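You operate a simulated robot arm through the tools that you are given. There is no shell and no other tool. Be economical: measure what you need, move in short steps, check, and stop when the job is done.

You run a simulated two-armed robot. Do the job below in one go: nothing can be reset, and whatever is moved stays where it is left.

TASK
Fold the napkin, set the teal cup on the mat and pour its tea.
Fine: folded in half on the table; tea to about the gold line, hardly any spilt; the teapot goes back to its spot. Set down upright: glass teapot.

It is judged by the outcome, as a careful person would: the job done as asked, and still so three seconds after it is handed in. It fails if anything else is knocked over, pushed out of place, dropped, spilled or broken. Flat cloth is picked up by pressing the open fingertips on it (5 to 10 N) and closing them slowly along it; thin cloth reads only 2 to 8 mm in the jaws.

THE ROBOT
Two 6-joint arms with two-finger parallel grippers on one trunk that stands fixed in place. Base frame: the origin is at the foot of the trunk, x ahead of it, y to its left, z up; the work surface is at about z = 750. Readings come in mm, rad, newtons and seconds.
The left shoulder is at [60, 187, 1047], the right one opposite. With the tool pointing down near the work surface each hand reaches from about 260 to 620 mm from the base axis, measured 20 degrees to its own side. Payload 1.57 kg a hand.
Tool frame (each hand has its own): the origin (TCP) lies between the finger pads and is the grasp point; the fingertips stand 30 mm ahead of it; z points along the fingers, y is the line along which they close. The gripper opens to 110 mm. The fingers are 24 mm wide and 12 mm thick; the gripper's body (48 by 112 mm) begins 78 mm behind the TCP.
Orientation is that of the tool frame in the base frame, as [roll, pitch, yaw] about the fixed x, y, z axes, in that order (R = Rz(yaw) Ry(pitch) Rx(roll)). With the fingers straight down and closing along the base's y, the tool's x points along the base's -x, its y along +y and its z along -z.

THE INTERFACE
- The arms move only by the tool play_rows. It takes "left_targets", "right_targets" or both (then of equal length, played together; a hand with none holds still); each is a list of rows, each a list of 7 numbers: the finger opening in mm, from 0 to 110, then the shift along the base's x, y, z in units of 300 mm (1.0 is 300 mm), then the turn, a rotation vector about the base's x, y, z in units of 60 degrees (1.0 is 60 degrees). In form: [[gripper, dx, dy, dz, wx, wy, wz], ...]. A call has 1 to 20 rows; each row is the pose to reach, as a shift and turn from the pose commanded when the call began. A call with a number of a shift or a turn outside -1 to 1 is refused whole. Rows are played at 5 a second. More than 50 mm and 0.15 rad between two rows, or a gripper value outside its range, and nothing of the call is played. A pose out of reach is approached as far as the arm can. The call stops where the force on the tool passes 90 N (or 10 N more than at its start, if that is more) or the arm is blocked; 0.2 s more then pass. The fingers move at their own pace (about 153 mm/s each) and stop on an object; they squeeze with about 30 N. The grip force told is the motor's: it shows also when the fingers shut on nothing. Time passes only in rows, and 0.2 s behind the last, so rows that repeat a pose let the fingers close. It gives the time, the measured TCP pose, the force on the tool (base axes), the opening and the grip force at its end, in the units of the frame above (readings bear some noise), with the torque about the TCP (base axes, N m) and any sound that the robot's microphone picked up, and new pictures: "pictures" is both (left out), scene, wrist or none (wrist: the cameras of the hands that moved).
- Cameras (640 x 400 px; columns grow to the right, rows downward): "scene" is now at [13.6, -5, 1583.9]; the picture's right is [-0.07, -1.00, 0.00], its down [-0.81, 0.05, -0.59] and it looks along [0.58, -0.04, -0.81] (base axes); focal length 322 px, centre (320, 200). "left" rides on the left gripper at [70, -16, -141] in its tool frame; the picture's right is [0.23, 0.97, 0.00], its down [-0.86, 0.20, -0.48] and it looks along [-0.47, 0.11, 0.88] (tool axes); focal length 222 px, centre (320, 200). "right" rides on the right gripper at [70, 16, -141] in its tool frame; the picture's right is [-0.23, 0.97, 0.00], its down [-0.85, -0.20, -0.48] and it looks along [-0.47, -0.11, 0.88] (tool axes); focal length 222 px, centre (320, 200). There is no depth. A picture from a camera that has moved, and an enlarged one, comes with that camera's place and axes in the base frame and with its lens.
- lift_body(by): slides the trunk up (or, below 0, down) by that many mm; the arms and the scene camera ride with it, the base frame stays. It gives what a move gives, with no picture.
- turn_head(pan, tilt): turns the head with the scene camera to pan (to the left, within 1.501 rad either way) and tilt (down, from -0.506 to 1.204), counted from straight ahead of the robot. It gives what a move gives, and a new picture of the scene camera.
- zoom(camera, box): a new picture of the part [left, top, right, bottom] of that camera's present view, enlarged. The clock stands still meanwhile.
- close_job(): hands the job in; it is judged then, once.

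Go step by step. Nothing tells you positions but the pictures and the camera data: compare them with the known pose of the tool, close in by small moves and look again before you grip or let go. The budget is 120 turns and 200 pictures, counting those below and the enlarged ones. Unless the task says otherwise, let go and move clear before handing in, and close with one line.

The tools are called after "Request:" by a JSON object that holds its "fn" and its "kwargs". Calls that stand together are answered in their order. play_rows: Moves the arms, as the interface text tells. Its arguments: {"type":"object","properties":{"left_targets":{"type":"array","items":{"type":"array","items":{"type":"number"}}},"right_targets":{"type":"array","items":{"type":"array","items":{"type":"number"}}},"pictures":{"type":"string","enum":["both","scene","wrist","none"]}},"required":[]} The other tools are called the same way: lift_body (by) slides the trunk up or down; turn_head (pan, tilt) turns the head that bears the scene camera; zoom (camera, box) takes an enlarged picture of a part of a camera's view; close_job () hands the job in.

At the start:

```text
time_s: 0.0
left_tool_pos: [466.1, 45.6, 1093.6]
left_ee_rot: [3.14, 0.0, 3.141]
left_wrist_force: [-0.5, -1.1, -0.4]
left_torque: [0.0, 0.02, -0.04]
left_grip_width: 109.6
left_finger_force: 0.1
right_tool_pos: [403.9, -318.9, 1198.4]
right_ee_rot: [-3.141, 0.001, -3.14]
right_wrist_force: [-0.5, 0.2, 0.3]
right_torque: [0.03, 0.02, -0.01]
right_grip_width: 110.1
right_finger_force: 0.1
trunk travel left (down, up): [-675.0, 315.0]
head pan, tilt: [-0.065, 0.946]
```

scene: 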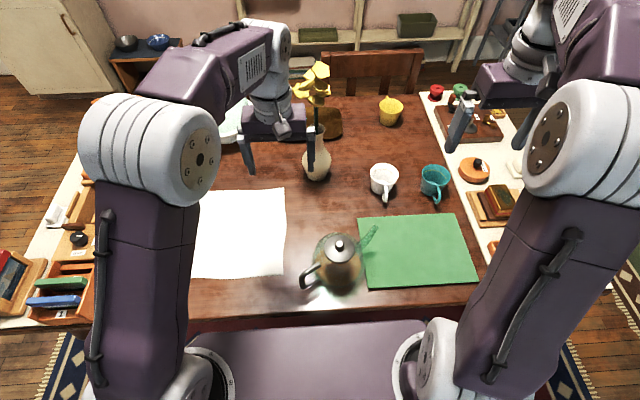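
right: 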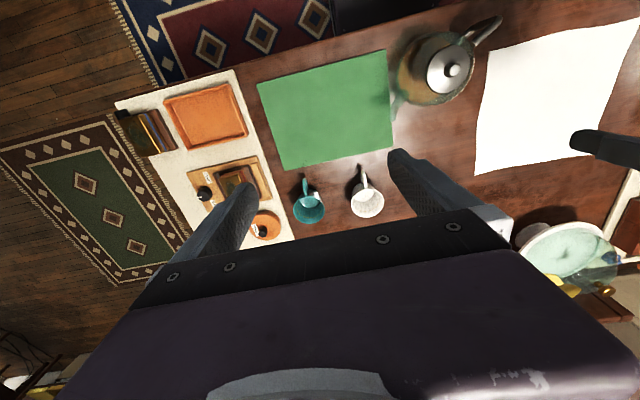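
left: 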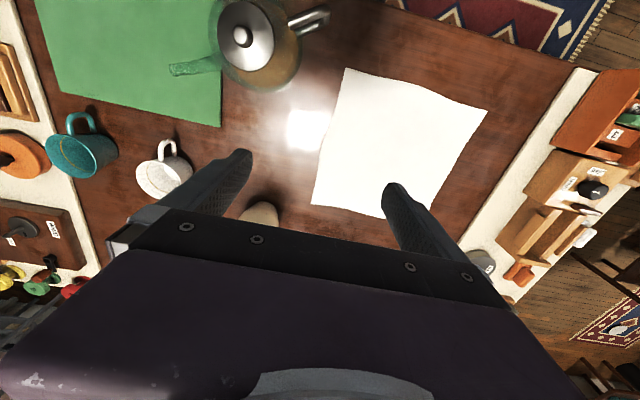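

I see the napkin on the left, the teapot in front with its handle towards the left and the spout towards the mat, and the teal cup beyond the mat. I'll look closer first.

Request:
{"fn": "zoom", "kwargs": {"camera": "scene", "box": [280, 150, 500, 300]}}

Request:
{"fn": "zoom", "kwargs": {"camera": "left", "box": [0, 0, 520, 230]}}

Request:
{"fn": "zoom", "kwargs": {"camera": "right", "box": [240, 0, 640, 250]}}

```text
2.67 times, centred on (390, 225) of scene
camera zoom: at [13.6, -5.0, 1583.9], right [-0.07, -1.0, 0.0], down [-0.81, 0.05, -0.59], along [0.58, -0.04, -0.81], focal length 859 px, centre (133, 133)
```

zoom: 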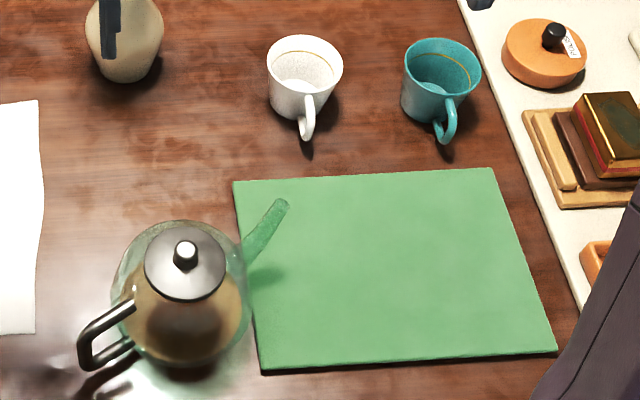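

```text
1.23 times, centred on (260, 115) of left
camera zoom: at [397.7, 30.9, 1236.1], right [-0.23, 0.97, 0.0], down [0.86, 0.2, 0.48], along [0.47, 0.11, -0.88], focal length 273 px, centre (394, 305)
```

zoom: 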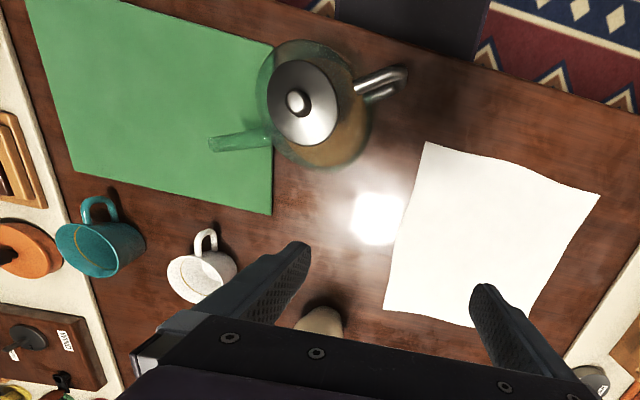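

```text
1.60 times, centred on (440, 125) of right
camera zoom: at [334.1, -303.4, 1340.1], right [0.23, 0.97, 0.0], down [0.85, -0.2, 0.48], along [0.47, -0.11, -0.88], focal length 355 px, centre (128, 320)
```

zoom: 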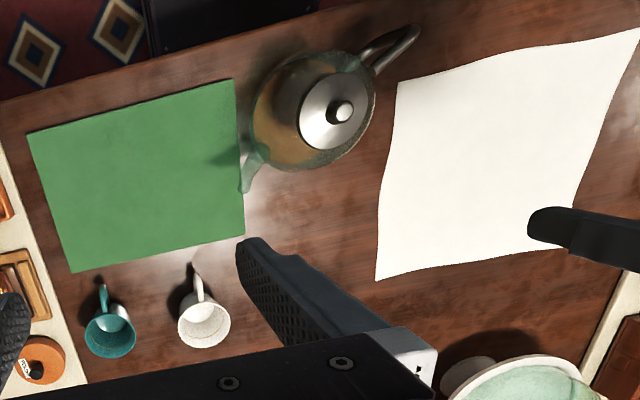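

Rough places: napkin x 370–672, y 77–376. Teapot at (373,−78) and 140 mm tall, cup around (627,−411), mat centred near (415,−302). I plan to take the napkin's near corners with both hands, so I'll test the reach in the air, left hand first.

Request:
{"fn": "play_rows", "kwargs": {"left_targets": [[110, 0.03, 0.1, -0.07, 0, 0, 0], [110, 0.06, 0.2, -0.14, 0, 0, 0], [110, 0.1, 0.3, -0.21, 0, 0, 0], [110, 0.14, 0.4, -0.28, 0, -0.05, 0], [110, 0.18, 0.5, -0.35, 0, -0.1, 0], [110, 0.21, 0.6, -0.42, 0, -0.2, 0], [110, 0.25, 0.7, -0.49, 0, -0.3, 0], [110, 0.28, 0.8, -0.56, 0, -0.4, 0], [110, 0.31, 0.9, -0.63, 0, -0.5, 0], [110, 0.347, 0.99, -0.7, 0, -0.5, 0], [110, 0.347, 0.99, -0.8, 0, -0.5, 0], [110, 0.347, 0.99, -0.9, 0, -0.5, 0], [110, 0.347, 0.99, -0.9, 0, -0.5, 0]], "pictures": "both"}}

```text
time_s: 2.8
left_tool_pos: [570.9, 344.5, 825.2]
left_ee_rot: [3.142, 0.523, 3.141]
left_wrist_force: [-0.5, -0.5, 0.8]
left_torque: [0.0, 0.02, 0.01]
left_grip_width: 110.0
left_finger_force: 0.0
right_tool_pos: [402.8, -319.3, 1198.0]
right_ee_rot: [3.141, 0.001, -3.142]
right_wrist_force: [0.3, 0.5, -0.5]
right_torque: [0.0, -0.01, 0.03]
right_grip_width: 110.1
right_finger_force: 0.1
trunk travel left (down, up): [-675.0, 315.0]
head pan, tilt: [-0.065, 0.946]
camera scene: at [13.3, -5.1, 1583.9], right [-0.07, -1.0, 0.0], down [-0.81, 0.05, -0.59], along [0.58, -0.04, -0.81], focal length 322 px, centre (320, 200)
camera left: at [440.4, 328.4, 913.5], right [-0.2, 0.97, -0.11], down [0.5, 0.2, 0.84], along [0.84, 0.11, -0.53], focal length 222 px, centre (320, 200)
```

scene: 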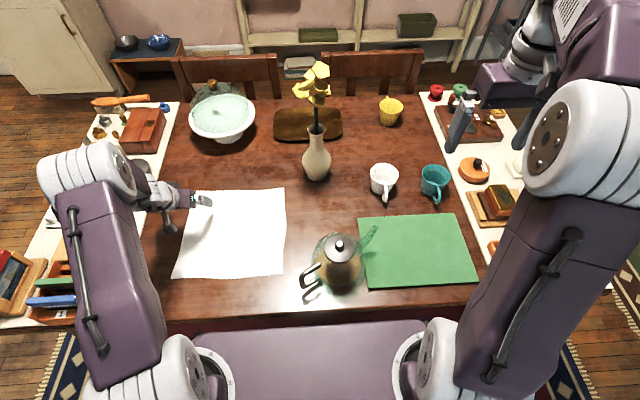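
left: 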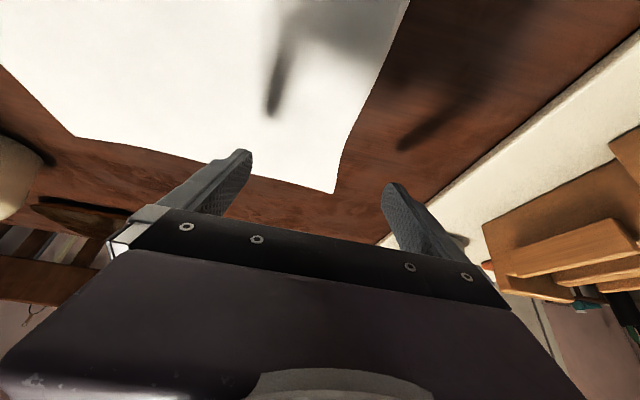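

The left hand reaches that pose with a 30° tilt. Now I test the right hand the same way, over the napkin's right side.

Request:
{"fn": "play_rows", "kwargs": {"right_targets": [[110, 0.02, 0.14, -0.05, 0, 0, 0], [110, 0.04, 0.28, -0.1, 0, 0, 0], [110, 0.06, 0.42, -0.15, 0, 0, 0], [110, 0.08, 0.56, -0.2, 0, 0, 0], [110, 0.1, 0.7, -0.25, 0, 0, 0], [110, 0.12, 0.84, -0.3, 0, 0, 0], [110, 0.14, 0.98, -0.35, 0, 0, 0]], "pictures": "none"}}

Request:
{"fn": "play_rows", "kwargs": {"right_targets": [[110, 0.02, 0.14, -0.05, 0, -0.1, 0], [110, 0.04, 0.28, -0.1, 0, -0.2, 0], [110, 0.1, 0.38, -0.2, 0, -0.3, 0], [110, 0.2, 0.43, -0.3, 0, -0.4, 0], [110, 0.3, 0.43, -0.4, 0, -0.5, 0], [110, 0.4, 0.43, -0.5, 0, -0.5, 0], [110, 0.42, 0.43, -0.6, 0, -0.5, 0], [110, 0.42, 0.43, -0.75, 0, -0.5, 0], [110, 0.42, 0.43, -0.88, 0, -0.5, 0], [110, 0.42, 0.43, -0.88, 0, -0.5, 0]], "pictures": "scene"}}

```text
time_s: 4.4
left_tool_pos: [572.4, 345.0, 825.2]
left_ee_rot: [-3.14, 0.522, -3.14]
left_wrist_force: [0.2, 0.4, -0.4]
left_torque: [0.0, 0.01, 0.0]
left_grip_width: 109.8
left_finger_force: 0.0
right_tool_pos: [444.5, -25.0, 1093.4]
right_ee_rot: [-3.139, -0.001, 3.139]
right_wrist_force: [-0.1, 1.5, 0.5]
right_torque: [0.02, 0.05, 0.01]
right_grip_width: 110.1
right_finger_force: 0.1
trunk travel left (down, up): [-675.0, 315.0]
head pan, tilt: [-0.065, 0.946]
```

```text
time_s: 6.6
left_tool_pos: [569.4, 343.5, 824.5]
left_ee_rot: [-3.142, 0.523, 3.141]
left_wrist_force: [-0.1, -0.7, -0.5]
left_torque: [0.01, -0.01, 0.01]
left_grip_width: 110.2
left_finger_force: 0.1
right_tool_pos: [571.2, 103.5, 828.7]
right_ee_rot: [-3.141, 0.522, 3.141]
right_wrist_force: [0.4, -0.5, -0.4]
right_torque: [0.02, 0.0, 0.02]
right_grip_width: 109.8
right_finger_force: 0.1
trunk travel left (down, up): [-675.0, 315.0]
head pan, tilt: [-0.065, 0.946]
camera scene: at [12.9, -4.9, 1583.9], right [-0.07, -1.0, 0.0], down [-0.81, 0.05, -0.59], along [0.58, -0.04, -0.81], focal length 322 px, centre (320, 200)
```

scene: 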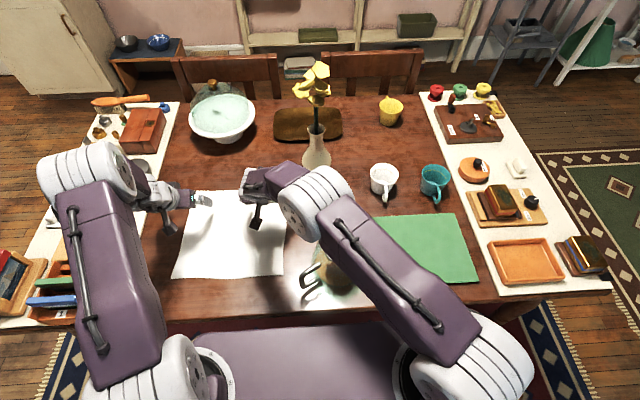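

Both reach. I'll see whether they reach the far edge outright at a steeper tilt, so the cloth needn't be dragged.

Request:
{"fn": "play_rows", "kwargs": {"left_targets": [[110, 0.08, 0, 0, 0, -0.1, 0], [110, 0.16, 0, 0, 0, -0.2, 0], [110, 0.24, 0, -0.03, 0, -0.3, 0], [110, 0.3, 0, -0.06, 0, -0.35, 0], [110, 0.3, 0, -0.06, 0, -0.35, 0]], "right_targets": [[110, 0.08, 0, 0, 0, -0.1, 0], [110, 0.16, 0, 0, 0, -0.2, 0], [110, 0.24, 0, -0.03, 0, -0.3, 0], [110, 0.3, 0, -0.06, 0, -0.35, 0], [110, 0.3, 0, -0.06, 0, -0.35, 0]], "pictures": "scene"}}

```text
time_s: 7.8
left_tool_pos: [659.2, 343.6, 806.3]
left_ee_rot: [-3.141, 0.891, 3.139]
left_wrist_force: [0.9, -0.3, 0.3]
left_torque: [0.01, 0.0, 0.0]
left_grip_width: 109.9
left_finger_force: 0.1
right_tool_pos: [659.5, 104.4, 814.0]
right_ee_rot: [-3.141, 0.893, 3.141]
right_wrist_force: [0.3, -0.5, -0.5]
right_torque: [-0.01, 0.0, 0.01]
right_grip_width: 109.8
right_finger_force: 0.1
trunk travel left (down, up): [-675.0, 315.0]
head pan, tilt: [-0.065, 0.946]
camera scene: at [12.8, -4.8, 1583.9], right [-0.07, -1.0, 0.0], down [-0.81, 0.05, -0.59], along [0.58, -0.04, -0.81], focal length 322 px, centre (320, 200)
```

scene: 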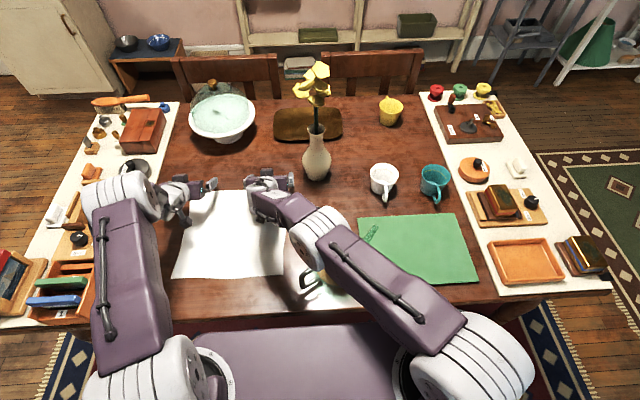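

Both hands reach the far edge without dragging. Now back to the near edge, fingers vertical, hovering over the near corners.

Request:
{"fn": "play_rows", "kwargs": {"left_targets": [[60, -0.05, 0, 0.1, 0, 0.1, 0], [60, -0.18, 0, 0.2, 0, 0.22, 0], [60, -0.31, -0.01, 0.25, 0, 0.34, 0], [60, -0.44, -0.02, 0.25, 0, 0.46, 0], [60, -0.57, -0.03, 0.25, 0, 0.58, 0], [60, -0.7, -0.03, 0.22, 0, 0.7, 0], [60, -0.81, -0.03, 0.16, 0, 0.8, 0], [60, -0.9, -0.03, 0.08, 0, 0.85, 0], [60, -0.9, -0.03, 0.08, 0, 0.85, 0]], "right_targets": [[60, -0.05, 0, 0.1, 0, 0.1, 0], [60, -0.18, 0, 0.2, 0, 0.22, 0], [60, -0.31, 0.01, 0.25, 0, 0.34, 0], [60, -0.44, 0.01, 0.25, 0, 0.46, 0], [60, -0.57, 0.02, 0.25, 0, 0.58, 0], [60, -0.7, 0.02, 0.22, 0, 0.7, 0], [60, -0.81, 0.02, 0.16, 0, 0.8, 0], [60, -0.9, 0.02, 0.08, 0, 0.85, 0], [60, -0.9, 0.02, 0.08, 0, 0.85, 0]]}}

```text
time_s: 9.8
left_tool_pos: [390.8, 333.6, 828.7]
left_ee_rot: [3.141, 0.0, 3.141]
left_wrist_force: [0.8, -0.5, 0.6]
left_torque: [0.03, 0.01, 0.01]
left_grip_width: 60.0
left_finger_force: 0.0
right_tool_pos: [390.0, 109.5, 835.6]
right_ee_rot: [3.141, -0.002, 3.141]
right_wrist_force: [0.8, -0.7, -0.2]
right_torque: [0.03, 0.01, 0.01]
right_grip_width: 60.0
right_finger_force: 0.1
trunk travel left (down, up): [-675.0, 315.0]
head pan, tilt: [-0.065, 0.946]
camera scene: at [13.7, -5.4, 1583.9], right [-0.07, -1.0, 0.0], down [-0.81, 0.05, -0.59], along [0.58, -0.04, -0.81], focal length 322 px, centre (320, 200)
camera right: at [321.1, 126.0, 977.9], right [0.23, 0.97, 0.0], down [0.86, -0.2, 0.48], along [0.47, -0.11, -0.88], focal length 222 px, centre (320, 200)
camera left: at [322.5, 318.8, 971.9], right [-0.23, 0.97, 0.0], down [0.86, 0.2, 0.48], along [0.47, 0.11, -0.88], focal length 222 px, centre (320, 200)
```

scene: 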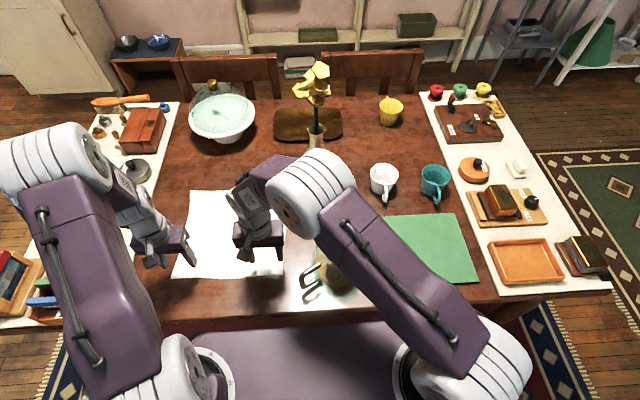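
right: 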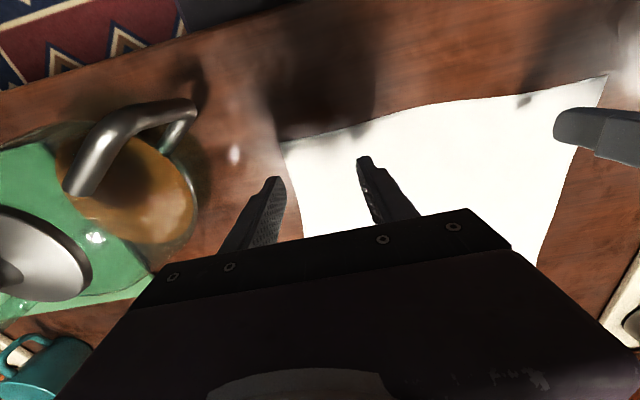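
left: 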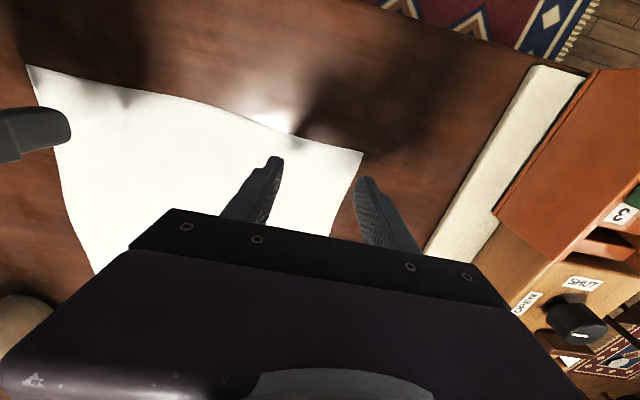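

Near corners measured at (377,377) and (368,73). I'll align the fingers on the edge and lower them almost to the cloth.

Request:
{"fn": "play_rows", "kwargs": {"left_targets": [[56, -0.016, 0.02, -0.05, 0, 0, 0], [56, -0.016, 0.02, -0.1, 0, 0, 0], [56, -0.016, 0.02, -0.15, 0, 0, 0], [56, -0.016, 0.02, -0.15, 0, 0, 0]], "right_targets": [[56, -0.04, -0.01, -0.06, 0, 0, 0], [56, -0.04, -0.01, -0.12, 0, 0, 0], [56, -0.04, -0.01, -0.173, 0, 0, 0], [56, -0.04, -0.01, -0.173, 0, 0, 0]], "pictures": "wrist"}}

```text
time_s: 10.8
left_tool_pos: [386.1, 340.6, 784.8]
left_ee_rot: [-3.141, 0.0, 3.14]
left_wrist_force: [0.6, -0.5, 0.1]
left_torque: [-0.03, 0.0, 0.03]
left_grip_width: 55.9
left_finger_force: 0.0
right_tool_pos: [378.6, 106.8, 783.5]
right_ee_rot: [-3.14, -0.002, -3.142]
right_wrist_force: [1.2, -0.8, 1.6]
right_torque: [0.02, 0.0, -0.03]
right_grip_width: 55.9
right_finger_force: 0.0
trunk travel left (down, up): [-675.0, 315.0]
head pan, tilt: [-0.065, 0.946]
camera right: at [309.3, 122.7, 925.5], right [0.23, 0.97, 0.0], down [0.85, -0.2, 0.48], along [0.47, -0.11, -0.88], focal length 222 px, centre (320, 200)
camera left: at [317.2, 325.0, 926.8], right [-0.23, 0.97, 0.0], down [0.86, 0.2, 0.48], along [0.47, 0.11, -0.88], focal length 222 px, centre (320, 200)
```

right: 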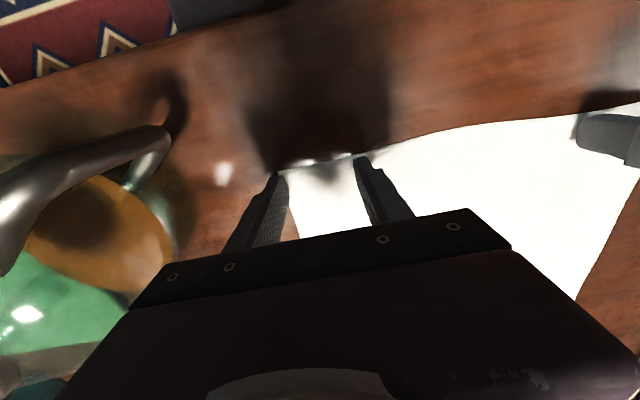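
left: 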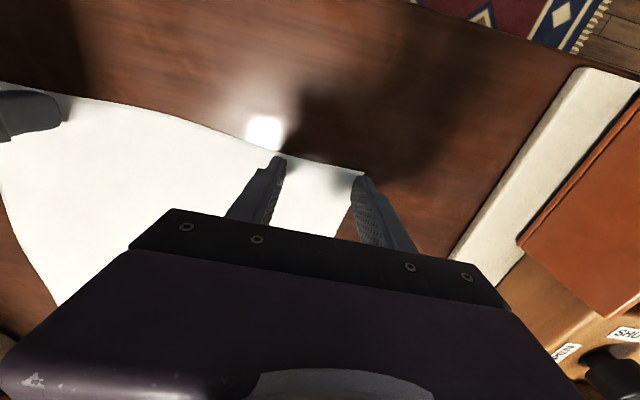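

The outer fingers sit right at the side edges, so I bring them in a little with a smaller opening, then press down gently.

Request:
{"fn": "play_rows", "kwargs": {"left_targets": [[44, 0.012, -0.022, 0, 0, 0, 0], [44, 0.012, -0.022, -0.008, 0, 0, 0], [44, 0.012, -0.022, -0.016, 0, 0, 0], [44, 0.012, -0.022, -0.016, 0, 0, 0]], "right_targets": [[44, 0.012, 0.02, 0, 0, 0, 0], [44, 0.012, 0.02, -0.006, 0, 0, 0], [44, 0.012, 0.02, -0.013, 0, 0, 0], [44, 0.012, 0.02, -0.013, 0, 0, 0]], "pictures": "none"}}

```text
time_s: 11.8
left_tool_pos: [387.0, 335.4, 782.5]
left_ee_rot: [3.14, 0.002, 3.141]
left_wrist_force: [-0.4, -0.4, 0.7]
left_torque: [-0.01, -0.01, -0.02]
left_grip_width: 43.8
left_finger_force: 0.0
right_tool_pos: [382.3, 113.0, 782.2]
right_ee_rot: [3.14, 0.003, -3.141]
right_wrist_force: [-0.7, -1.4, 22.4]
right_torque: [-0.44, 0.09, -0.02]
right_grip_width: 44.1
right_finger_force: 0.1
trunk travel left (down, up): [-675.0, 315.0]
head pan, tilt: [-0.065, 0.946]
```

Request:
{"fn": "play_rows", "kwargs": {"left_targets": [[44, 0, 0, -0.005, 0, 0, 0], [44, 0, 0, -0.005, 0, 0, 0]], "right_targets": [[44, 0, 0, 0.0045, 0, 0, 0], [44, 0, 0, 0.0045, 0, 0, 0]], "pictures": "none"}}

```text
time_s: 12.4
left_tool_pos: [387.8, 334.0, 781.8]
left_ee_rot: [3.14, 0.005, -3.139]
left_wrist_force: [-2.7, 2.0, 30.9]
left_torque: [-0.61, 0.2, -0.03]
left_grip_width: 44.0
left_finger_force: 0.1
right_tool_pos: [380.9, 110.9, 782.1]
right_ee_rot: [3.141, 0.003, 3.14]
right_wrist_force: [-0.3, 0.8, 0.8]
right_torque: [0.01, -0.04, -0.02]
right_grip_width: 43.9
right_finger_force: 0.1
trunk travel left (down, up): [-675.0, 315.0]
head pan, tilt: [-0.065, 0.946]
```

Request:
{"fn": "play_rows", "kwargs": {"left_targets": [[44, 0, 0, 0.0032, -0.01, 0, 0], [44, 0, 0, 0.0032, -0.01, 0, 0]], "right_targets": [[44, 0, 0, -0.0025, -0.01, 0, 0], [44, 0, 0, -0.0025, -0.01, 0, 0]], "pictures": "none"}}

```text
time_s: 13.0
left_tool_pos: [389.5, 333.5, 780.6]
left_ee_rot: [-3.133, 0.004, 3.14]
left_wrist_force: [1.6, -2.1, 19.0]
left_torque: [0.5, -0.09, -0.06]
left_grip_width: 42.4
left_finger_force: 0.1
right_tool_pos: [381.6, 111.1, 780.8]
right_ee_rot: [-3.135, 0.002, 3.14]
right_wrist_force: [-3.1, 0.4, 11.0]
right_torque: [0.34, 0.11, 0.08]
right_grip_width: 44.2
right_finger_force: 0.0
trunk travel left (down, up): [-675.0, 315.0]
head pan, tilt: [-0.065, 0.946]
```

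Request:
{"fn": "play_rows", "kwargs": {"left_targets": [[44, 0, 0, 0.0005, 0.005, 0, 0], [44, 0, 0, 0.0005, 0.005, 0, 0]], "right_targets": [[44, 0, 0, -0.0005, 0.005, 0, 0], [44, 0, 0, -0.0005, 0.005, 0, 0]], "pictures": "none"}}

```text
time_s: 13.6
left_tool_pos: [387.4, 333.0, 781.0]
left_ee_rot: [-3.139, 0.002, 3.14]
left_wrist_force: [2.0, -1.2, 11.0]
left_torque: [0.16, -0.07, -0.03]
left_grip_width: 42.1
left_finger_force: 0.0
right_tool_pos: [380.2, 111.6, 781.1]
right_ee_rot: [-3.139, 0.004, 3.139]
right_wrist_force: [-1.9, -2.3, 20.6]
right_torque: [0.33, 0.11, 0.05]
right_grip_width: 43.8
right_finger_force: 0.0
trunk travel left (down, up): [-675.0, 315.0]
head pan, tilt: [-0.065, 0.946]
```

Both fingers now bear on the cloth at about 10 N. I close slowly along it.

Request:
{"fn": "play_rows", "kwargs": {"left_targets": [[40, 0, 0, 0, 0.002, 0, 0], [36, 0, 0, 0, 0.002, 0, 0], [32, 0, 0, 0, 0.002, 0, 0], [28, 0, 0, 0, 0.002, 0, 0], [24, 0, 0, 0, 0.002, 0, 0], [20, 0, 0, 0, 0.002, 0, 0], [16, 0, 0, 0, 0.002, 0, 0], [12, 0, 0, 0, 0.002, 0, 0], [8, 0, 0, 0, 0.002, 0, 0], [4, 0, 0, 0, 0.002, 0, 0], [0, 0, 0, 0, 0.002, 0, 0], [0, 0, 0, 0, 0.002, 0, 0]], "right_targets": [[40, 0, 0, 0.001, 0.002, 0, 0], [36, 0, 0, 0.001, 0.002, 0, 0], [32, 0, 0, 0.001, 0.002, 0, 0], [28, 0, 0, 0.001, 0.002, 0, 0], [24, 0, 0, 0.001, 0.002, 0, 0], [20, 0, 0, 0.001, 0.002, 0, 0], [16, 0, 0, 0.001, 0.002, 0, 0], [12, 0, 0, 0.001, 0.002, 0, 0], [8, 0, 0, 0.001, 0.002, 0, 0], [4, 0, 0, 0.001, 0.002, 0, 0], [0, 0, 0, 0.001, 0.002, 0, 0], [0, 0, 0, 0.001, 0.002, 0, 0]], "pictures": "wrist"}}

```text
time_s: 16.2
left_tool_pos: [387.5, 333.0, 781.6]
left_ee_rot: [-3.14, 0.004, -3.141]
left_wrist_force: [1.0, 0.3, 16.5]
left_torque: [0.0, 0.01, 0.03]
left_grip_width: 0.0
left_finger_force: 21.2
right_tool_pos: [380.6, 111.8, 781.0]
right_ee_rot: [-3.139, 0.003, -3.141]
right_wrist_force: [0.0, 2.8, 23.7]
right_torque: [0.14, 0.07, 0.03]
right_grip_width: 2.3
right_finger_force: 23.4
trunk travel left (down, up): [-675.0, 315.0]
head pan, tilt: [-0.065, 0.946]
camera right: at [311.4, 128.6, 923.2], right [0.23, 0.97, 0.0], down [0.85, -0.2, 0.48], along [0.47, -0.11, -0.88], focal length 222 px, centre (320, 200)
camera left: at [318.9, 318.0, 923.3], right [-0.23, 0.97, 0.0], down [0.85, 0.2, 0.48], along [0.47, 0.11, -0.88], focal length 222 px, centre (320, 200)
```

right: 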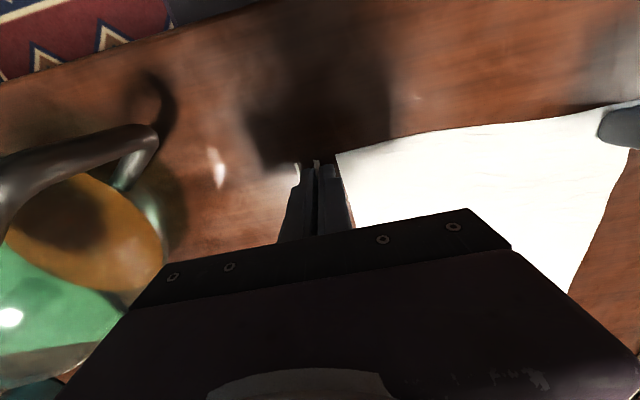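
left: 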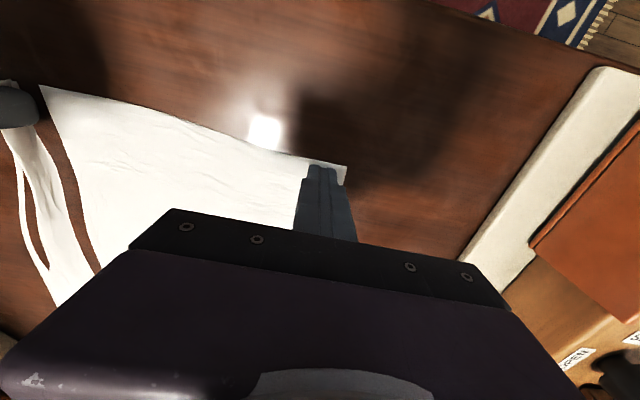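

The right hand holds cloth (2.3 mm); the left slipped off. I lift the left, reopen it a bit further in from the corner and press again.

Request:
{"fn": "play_rows", "kwargs": {"left_targets": [[0, 0, 0, 0.03, 0, 0, 0], [44, 0, -0.02, 0.03, 0, 0, 0], [44, 0, -0.02, 0.01, 0, 0, 0], [44, 0, -0.02, 0.002, 0, 0, 0], [44, 0, -0.02, -0.0005, 0, 0, 0], [44, 0, -0.02, -0.0005, 0, 0, 0]], "pictures": "wrist"}}

```text
time_s: 17.6
left_tool_pos: [387.7, 327.7, 781.1]
left_ee_rot: [3.141, 0.005, 3.141]
left_wrist_force: [0.0, -1.3, 2.3]
left_torque: [-0.01, 0.01, 0.01]
left_grip_width: 44.0
left_finger_force: 0.0
right_tool_pos: [381.5, 112.4, 781.5]
right_ee_rot: [-3.14, 0.004, 3.139]
right_wrist_force: [1.3, -1.0, 33.4]
right_torque: [-0.01, 0.13, 0.01]
right_grip_width: 2.5
right_finger_force: 23.6
trunk travel left (down, up): [-675.0, 315.0]
head pan, tilt: [-0.065, 0.946]
camera left: at [318.7, 312.5, 923.5], right [-0.23, 0.97, 0.0], down [0.85, 0.2, 0.48], along [0.47, 0.11, -0.88], focal length 222 px, centre (320, 200)
```

left: 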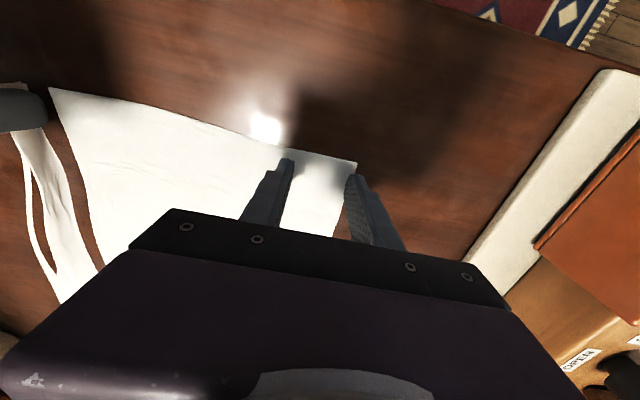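

Request:
{"fn": "play_rows", "kwargs": {"left_targets": [[44, 0, -0.02, 0.012, 0, 0, 0], [40, 0.005, -0.045, 0.012, 0, 0, 0], [40, 0.005, -0.045, 0.003, 0, 0, 0], [40, 0.005, -0.045, -0.002, 0, 0, 0], [40, 0.005, -0.045, -0.003, 0, 0, 0], [40, 0.005, -0.045, -0.003, 0, 0, 0]], "pictures": "none"}}

```text
time_s: 19.0
left_tool_pos: [389.5, 313.8, 781.7]
left_ee_rot: [-3.141, 0.005, -3.14]
left_wrist_force: [-2.3, -0.8, 22.8]
left_torque: [0.08, 0.21, -0.04]
left_grip_width: 39.9
left_finger_force: 0.0
right_tool_pos: [381.1, 113.2, 781.2]
right_ee_rot: [-3.141, 0.003, 3.139]
right_wrist_force: [3.4, 2.6, 19.8]
right_torque: [0.11, -0.08, -0.04]
right_grip_width: 2.3
right_finger_force: 23.5
trunk travel left (down, up): [-675.0, 315.0]
head pan, tilt: [-0.065, 0.946]
```

Pressing about 20 N evenly, as on the right where it worked; closing slowly.

Request:
{"fn": "play_rows", "kwargs": {"left_targets": [[37, 0, 0, 0.0005, 0, 0, 0], [34, 0, 0, 0.0005, 0, 0, 0], [31, 0, 0, 0.0005, 0, 0, 0], [28, 0, 0, 0.0005, 0, 0, 0], [25, 0, 0, 0.0005, 0, 0, 0], [22, 0, 0, 0.0005, 0, 0, 0], [19, 0, 0, 0.0005, 0, 0, 0], [16, 0, 0, 0.0005, 0, 0, 0], [13, 0, 0, 0.0005, 0, 0, 0], [10, 0, 0, 0.0005, 0, 0, 0], [7, 0, 0, 0.0005, 0, 0, 0], [4, 0, 0, 0.0005, 0, 0, 0], [1, 0, 0, 0.0005, 0, 0, 0], [0, 0, 0, 0.0005, 0, 0, 0], [0, 0, 0, 0.0005, 0, 0, 0]], "pictures": "wrist"}}

```text
time_s: 22.2
left_tool_pos: [388.3, 312.0, 781.0]
left_ee_rot: [3.139, 0.005, 3.14]
left_wrist_force: [-1.3, -3.5, 44.9]
left_torque: [-0.13, 0.37, -0.03]
left_grip_width: 2.0
left_finger_force: 23.1
right_tool_pos: [380.0, 111.6, 780.9]
right_ee_rot: [-3.139, 0.004, 3.14]
right_wrist_force: [0.1, 6.5, 1.7]
right_torque: [0.21, -0.02, 0.07]
right_grip_width: 2.0
right_finger_force: 23.4
trunk travel left (down, up): [-675.0, 315.0]
head pan, tilt: [-0.065, 0.946]
camera left: at [319.7, 296.9, 923.2], right [-0.23, 0.97, 0.0], down [0.85, 0.2, 0.48], along [0.47, 0.11, -0.88], focal length 222 px, centre (320, 200)
```

left: 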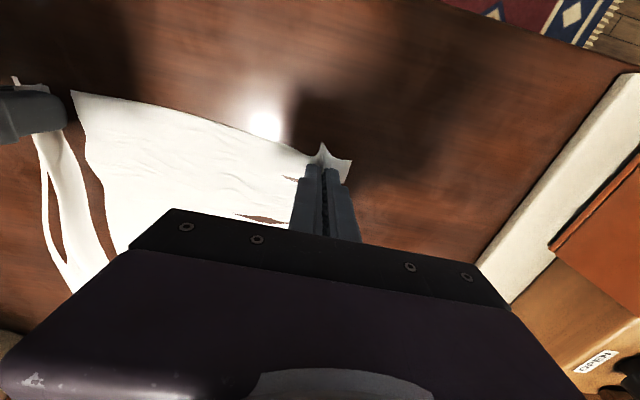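

Both hands hold cloth. I lift slightly and look.

Request:
{"fn": "play_rows", "kwargs": {"left_targets": [[0, 0, 0, 0.05, 0, 0, 0], [0, 0.02, 0.02, 0.12, 0, 0, 0], [0, 0.02, 0.03, 0.12, 0, 0, 0]], "right_targets": [[0, 0, 0, 0.05, 0, 0, 0], [0, 0.02, -0.02, 0.12, 0, 0, 0], [0, 0.02, -0.03, 0.12, 0, 0, 0]]}}

```text
time_s: 23.0
left_tool_pos: [396.8, 324.1, 812.8]
left_ee_rot: [-3.136, -0.004, -3.141]
left_wrist_force: [0.6, -12.4, 0.3]
left_torque: [-0.37, -0.01, -0.05]
left_grip_width: 1.7
left_finger_force: 23.8
right_tool_pos: [390.2, 104.1, 814.9]
right_ee_rot: [-3.141, 0.001, -3.14]
right_wrist_force: [-0.3, 11.6, -0.7]
right_torque: [0.36, 0.02, 0.27]
right_grip_width: 2.4
right_finger_force: 24.2
trunk travel left (down, up): [-675.0, 315.0]
head pan, tilt: [-0.065, 0.946]
camera scene: at [15.0, -3.7, 1583.8], right [-0.07, -1.0, 0.0], down [-0.81, 0.05, -0.58], along [0.58, -0.04, -0.81], focal length 322 px, centre (320, 200)
camera right: at [320.8, 120.9, 957.8], right [0.23, 0.97, 0.0], down [0.85, -0.2, 0.48], along [0.47, -0.11, -0.88], focal length 222 px, centre (320, 200)
camera left: at [328.3, 309.7, 956.2], right [-0.23, 0.97, 0.0], down [0.86, 0.2, 0.47], along [0.46, 0.1, -0.88], focal length 222 px, centre (320, 200)
```

scene: 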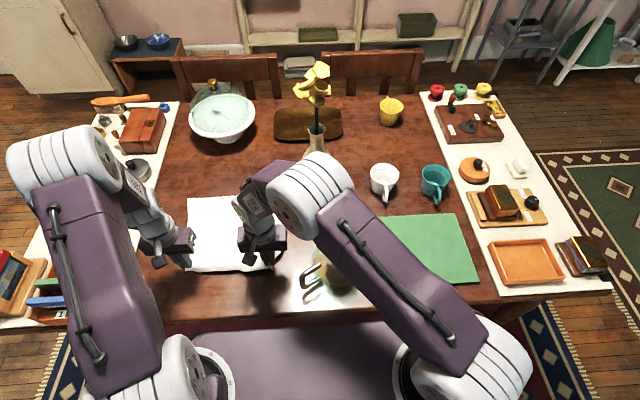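
right: 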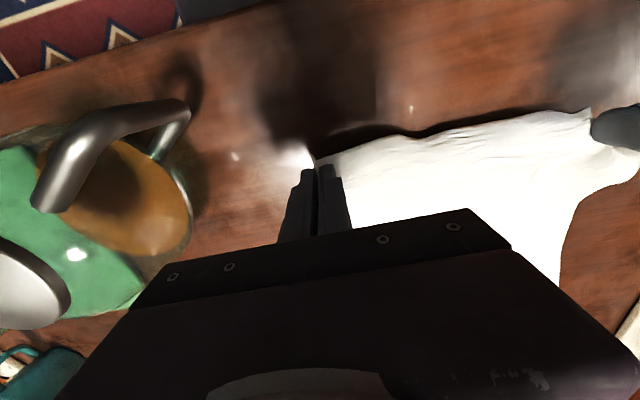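
left: 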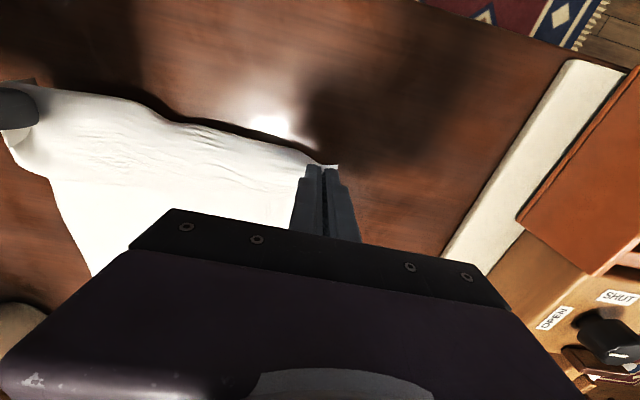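

The edge hangs taut between both hands. I carry it over in an arc to the far edge, first most of the way.

Request:
{"fn": "play_rows", "kwargs": {"left_targets": [[0, 0.025, -0.01, 0.105, 0, -0.083, 0], [0, 0.066, -0.01, 0.187, 0, -0.167, 0], [0, 0.126, -0.01, 0.252, 0, -0.233, 0], [0, 0.202, -0.01, 0.3, 0, -0.3, 0], [0, 0.296, -0.01, 0.328, 0, -0.367, 0], [0, 0.388, -0.01, 0.331, 0, -0.45, 0], [0, 0.48, -0.01, 0.313, 0, -0.533, 0], [0, 0.573, -0.01, 0.275, 0, -0.617, 0], [0, 0.65, -0.01, 0.216, 0, -0.7, 0], [0, 0.711, -0.01, 0.144, 0, -0.767, 0]], "right_targets": [[0, 0.025, 0.01, 0.105, 0, -0.083, 0], [0, 0.066, 0.01, 0.187, 0, -0.167, 0], [0, 0.126, 0.01, 0.252, 0, -0.233, 0], [0, 0.202, 0.01, 0.3, 0, -0.3, 0], [0, 0.296, 0.01, 0.328, 0, -0.367, 0], [0, 0.388, 0.01, 0.331, 0, -0.45, 0], [0, 0.48, 0.01, 0.313, 0, -0.533, 0], [0, 0.573, 0.01, 0.275, 0, -0.617, 0], [0, 0.65, 0.01, 0.216, 0, -0.7, 0], [0, 0.711, 0.01, 0.144, 0, -0.767, 0]]}}

```text
time_s: 25.2
left_tool_pos: [612.0, 320.7, 857.7]
left_ee_rot: [-3.14, 0.801, 3.14]
left_wrist_force: [0.4, -2.4, 0.0]
left_torque: [-0.1, 0.02, -0.09]
left_grip_width: 1.6
left_finger_force: 23.2
right_tool_pos: [604.2, 107.1, 858.8]
right_ee_rot: [-3.14, 0.803, 3.141]
right_wrist_force: [0.4, 3.1, -0.8]
right_torque: [0.04, 0.01, 0.15]
right_grip_width: 2.3
right_finger_force: 24.2
trunk travel left (down, up): [-675.0, 315.0]
head pan, tilt: [-0.065, 0.946]
camera scene: at [15.7, -4.0, 1584.0], right [-0.07, -1.0, 0.0], down [-0.81, 0.05, -0.58], along [0.58, -0.04, -0.81], focal length 322 px, centre (320, 200)
camera right: at [454.6, 123.9, 906.7], right [0.16, 0.97, 0.16], down [0.25, -0.2, 0.95], along [0.95, -0.11, -0.28], focal length 222 px, centre (320, 200)
camera left: at [462.8, 304.9, 906.1], right [-0.15, 0.97, -0.16], down [0.25, 0.2, 0.95], along [0.96, 0.1, -0.27], focal length 222 px, centre (320, 200)
```

scene: 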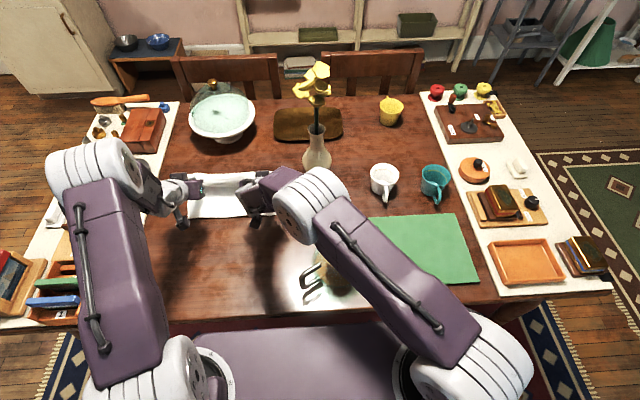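
right: 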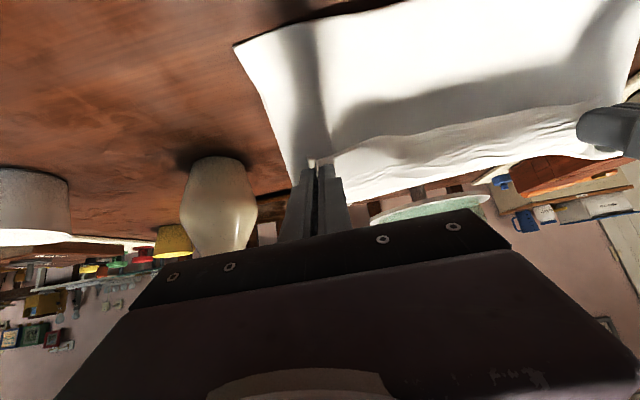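
left: 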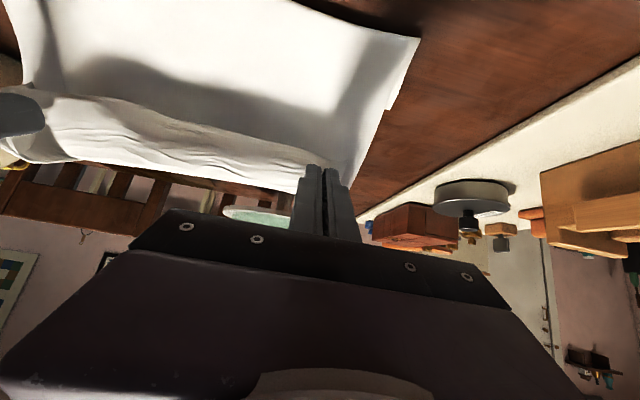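

The cloth comes over nicely. I lower it towards the far edge.

Request:
{"fn": "play_rows", "kwargs": {"left_targets": [[0, 0.045, 0, -0.086, 0, -0.083, 0], [0, 0.085, 0, -0.166, 0, -0.083, 0], [0, 0.105, 0, -0.233, 0, -0.083, 0], [0, 0.105, 0, -0.233, 0, -0.083, 0]], "right_targets": [[0, 0.045, 0, -0.086, 0, -0.083, 0], [0, 0.085, 0, -0.166, 0, -0.083, 0], [0, 0.105, 0, -0.233, 0, -0.083, 0], [0, 0.105, 0, -0.233, 0, -0.083, 0]]}}

```text
time_s: 26.2
left_tool_pos: [641.6, 320.5, 789.0]
left_ee_rot: [-3.138, 0.891, 3.14]
left_wrist_force: [0.7, -4.4, 0.4]
left_torque: [-0.11, -0.01, -0.11]
left_grip_width: 1.7
left_finger_force: 22.8
right_tool_pos: [634.6, 107.6, 789.5]
right_ee_rot: [-3.137, 0.89, 3.141]
right_wrist_force: [-0.5, 4.8, -0.2]
right_torque: [0.02, -0.03, 0.2]
right_grip_width: 2.1
right_finger_force: 24.1
trunk travel left (down, up): [-675.0, 315.0]
head pan, tilt: [-0.065, 0.946]
camera scene: at [13.6, -4.7, 1583.9], right [-0.07, -1.0, 0.0], down [-0.81, 0.05, -0.59], along [0.58, -0.04, -0.81], focal length 322 px, centre (320, 200)
camera right: at [481.7, 123.4, 825.0], right [0.15, 0.97, 0.17], down [0.17, -0.2, 0.97], along [0.98, -0.11, -0.19], focal length 222 px, centre (320, 200)
camera left: at [488.0, 306.0, 824.4], right [-0.14, 0.97, -0.18], down [0.17, 0.2, 0.97], along [0.98, 0.1, -0.19], focal length 222 px, centre (320, 200)
```

scene: 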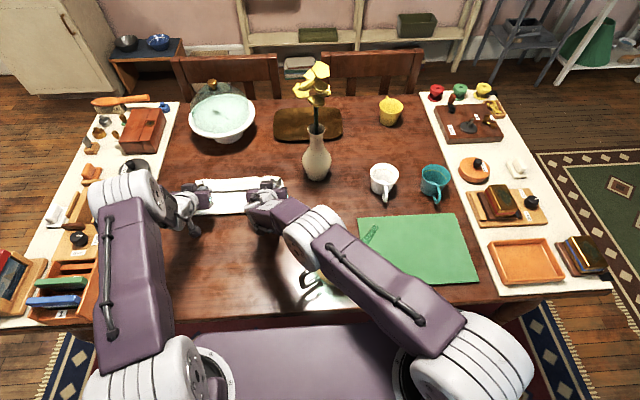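
right: 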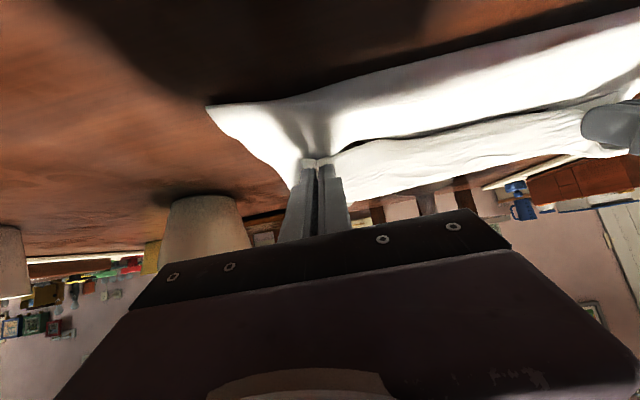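
left: 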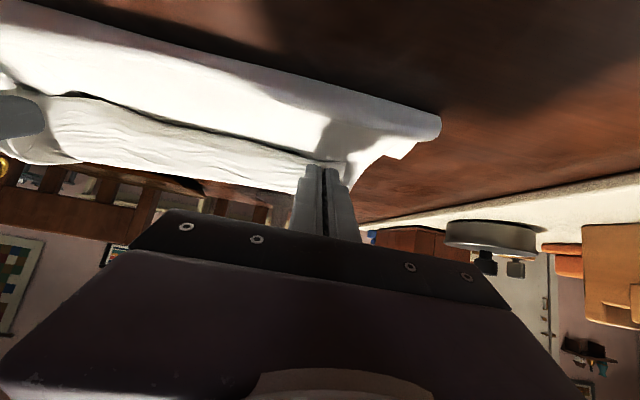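

Request:
{"fn": "zoom", "kwargs": {"camera": "scene", "box": [150, 150, 350, 250]}}

```text
3.20 times, centred on (250, 200) of scene
camera zoom: at [13.6, -4.7, 1583.9], right [-0.07, -1.0, 0.0], down [-0.81, 0.05, -0.59], along [0.58, -0.04, -0.81], focal length 1031 px, centre (544, 200)
```

zoom: 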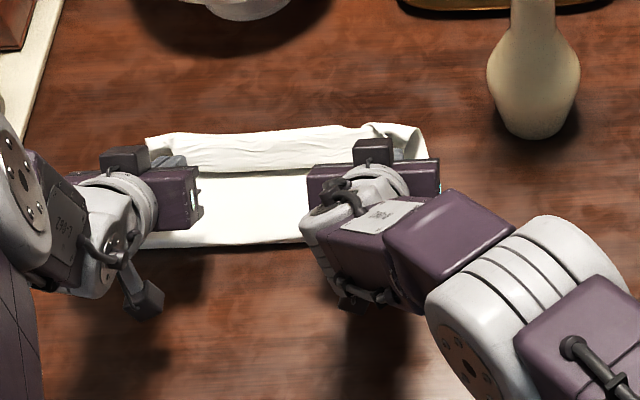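

The edge is held curled back (a hem) and the fold line sits too far forward (x≈570). I move the hands back, steepen them and set the edge down there, so it can be flattened out forward afterwards.

Request:
{"fn": "play_rows", "kwargs": {"left_targets": [[0, -0.02, 0, 0.06, 0, 0.1, 0], [0, -0.06, 0, 0.1, 0, 0.2, 0], [0, -0.12, 0, 0.1, 0, 0.3, 0], [0, -0.17, 0, 0.07, 0, 0.433, 0], [0, -0.2, 0, 0.02, 0, 0.433, 0], [0, -0.2, 0, 0.0, 0, 0.433, 0], [0, -0.2, 0, 0.0, 0, 0.433, 0]], "right_targets": [[0, -0.02, 0, 0.06, 0, 0.1, 0], [0, -0.06, 0, 0.1, 0, 0.2, 0], [0, -0.12, 0, 0.1, 0, 0.3, 0], [0, -0.17, 0, 0.07, 0, 0.433, 0], [0, -0.2, 0, 0.02, 0, 0.433, 0], [0, -0.2, 0, 0.0, 0, 0.433, 0], [0, -0.2, 0, 0.0, 0, 0.433, 0]]}}

Request:
{"fn": "zoom", "kwargs": {"camera": "scene", "box": [150, 150, 350, 275]}}

```text
time_s: 27.8
left_tool_pos: [582.1, 321.8, 789.3]
left_ee_rot: [-3.139, 0.437, 3.139]
left_wrist_force: [0.1, -4.8, 0.7]
left_torque: [-0.14, 0.01, -0.07]
left_grip_width: 1.4
left_finger_force: 23.0
left hand out of reach, approached as far as the arm can: row 4
right_tool_pos: [574.4, 107.5, 790.3]
right_ee_rot: [-3.141, 0.435, -3.141]
right_wrist_force: [-1.0, 5.3, 1.1]
right_torque: [0.07, 0.03, 0.15]
right_grip_width: 2.4
right_finger_force: 23.7
trunk travel left (down, up): [-675.0, 315.0]
head pan, tilt: [-0.065, 0.946]
camera scene: at [13.4, -4.8, 1583.9], right [-0.07, -1.0, 0.0], down [-0.81, 0.05, -0.59], along [0.58, -0.04, -0.81], focal length 322 px, centre (320, 200)
camera right: at [451.9, 123.1, 889.7], right [0.21, 0.97, 0.09], down [0.57, -0.2, 0.8], along [0.79, -0.11, -0.6], focal length 222 px, centre (320, 200)
camera left: at [459.6, 305.8, 888.7], right [-0.2, 0.97, -0.1], down [0.57, 0.2, 0.79], along [0.79, 0.11, -0.6], focal length 222 px, centre (320, 200)
```

scene: 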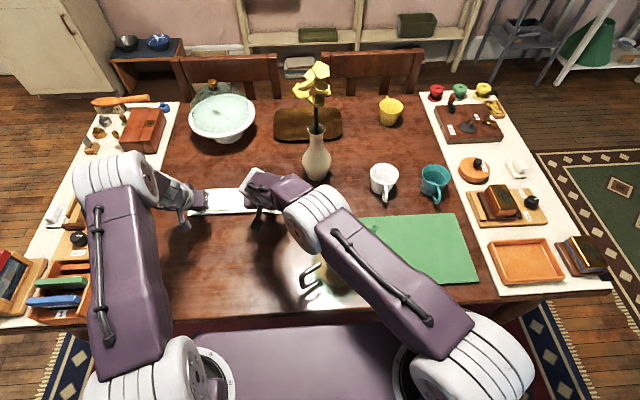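
right: 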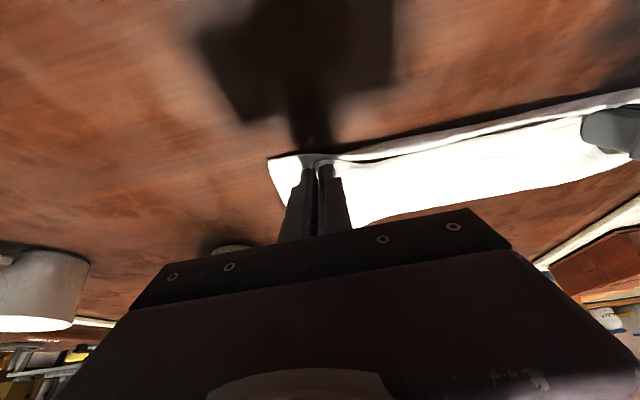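
left: 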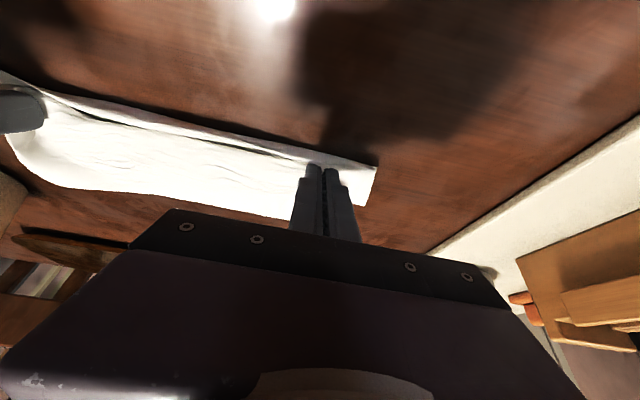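

```text
3.20 times, centred on (250, 212) of scene
camera zoom: at [13.4, -4.8, 1583.9], right [-0.07, -1.0, 0.0], down [-0.81, 0.05, -0.59], along [0.58, -0.04, -0.81], focal length 1031 px, centre (544, 160)
```

zoom: 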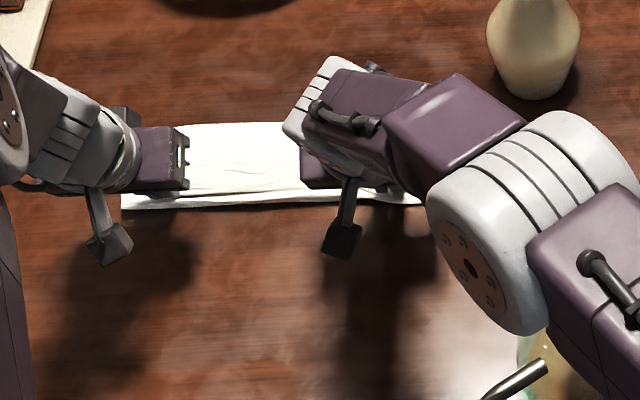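

The lower layer had peeled up too far, leaving a double roll. I lay the cloth back flat (still holding it) and will redo the fold with a lower arc.

Request:
{"fn": "play_rows", "kwargs": {"left_targets": [[0, -0.027, 0, 0.15, 0, 0.083, 0], [0, -0.117, 0, 0.27, 0, 0.167, 0], [0, -0.24, 0, 0.33, 0, 0.25, 0], [0, -0.367, 0, 0.293, 0, 0.333, 0], [0, -0.473, 0, 0.193, 0, 0.417, 0], [0, -0.557, 0, 0.093, 0, 0.417, 0], [0, -0.623, 0, 0.05, 0, 0.417, 0], [0, -0.645, 0.0, 0.03, 0, 0.417, 0], [0, -0.645, 0.0, 0.03, 0, 0.417, 0]], "right_targets": [[0, -0.027, 0, 0.15, 0, 0.083, 0], [0, -0.117, 0, 0.27, 0, 0.167, 0], [0, -0.24, 0, 0.33, 0, 0.25, 0], [0, -0.367, 0, 0.293, 0, 0.333, 0], [0, -0.473, 0, 0.193, 0, 0.417, 0], [0, -0.557, 0, 0.093, 0, 0.417, 0], [0, -0.623, 0, 0.05, 0, 0.417, 0], [0, -0.645, 0.0, 0.03, 0, 0.417, 0], [0, -0.645, 0.0, 0.03, 0, 0.417, 0]]}}

Request:
{"fn": "zoom", "kwargs": {"camera": "scene", "box": [150, 150, 350, 300]}}

```text
time_s: 29.8
left_tool_pos: [387.1, 320.5, 797.0]
left_ee_rot: [-3.139, 0.0, -3.141]
left_wrist_force: [0.3, -4.3, -0.9]
left_torque: [-0.14, 0.0, -0.01]
left_grip_width: 1.2
left_finger_force: 23.1
right_tool_pos: [379.4, 106.5, 799.5]
right_ee_rot: [-3.139, -0.001, -3.141]
right_wrist_force: [-1.1, 3.2, 0.2]
right_torque: [0.15, 0.0, 0.1]
right_grip_width: 2.0
right_finger_force: 23.7
trunk travel left (down, up): [-675.0, 315.0]
head pan, tilt: [-0.065, 0.946]
camera scene: at [13.4, -4.9, 1583.9], right [-0.07, -1.0, 0.0], down [-0.81, 0.05, -0.59], along [0.58, -0.04, -0.81], focal length 322 px, centre (320, 200)
camera right: at [310.6, 123.1, 941.5], right [0.23, 0.97, 0.0], down [0.85, -0.2, 0.48], along [0.47, -0.11, -0.88], focal length 222 px, centre (320, 200)
camera left: at [318.1, 305.5, 940.4], right [-0.23, 0.97, 0.0], down [0.86, 0.2, 0.48], along [0.47, 0.11, -0.88], focal length 222 px, centre (320, 200)
```

scene: 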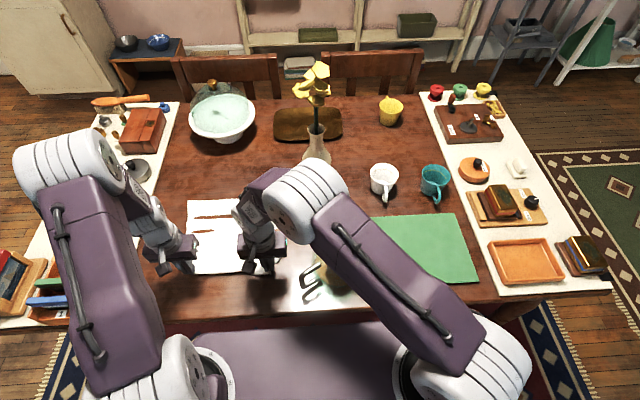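
right: 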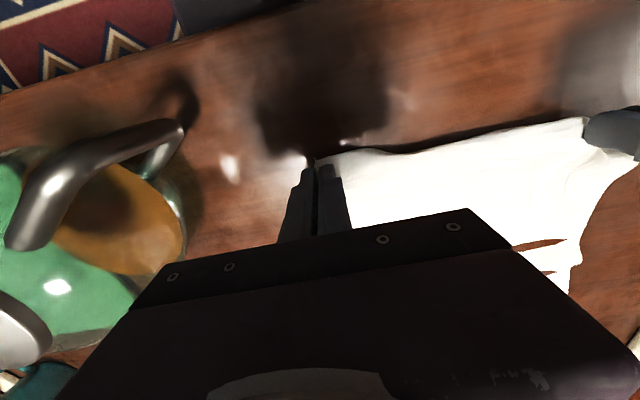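
left: 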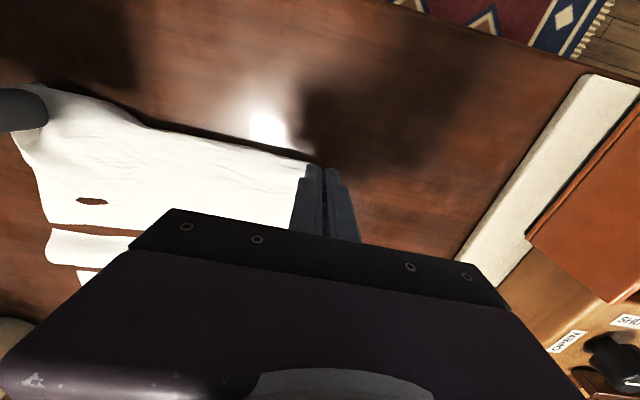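

```text
2.67 times, centred on (250, 225) of scene
camera zoom: at [13.4, -4.9, 1583.9], right [-0.07, -1.0, 0.0], down [-0.81, 0.05, -0.59], along [0.58, -0.04, -0.81], focal length 859 px, centre (507, 133)
```

zoom: 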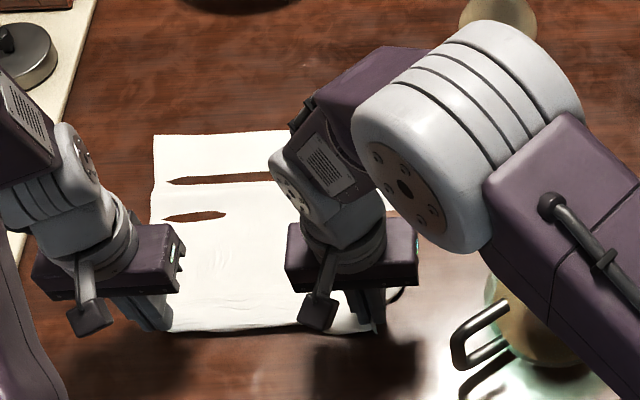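

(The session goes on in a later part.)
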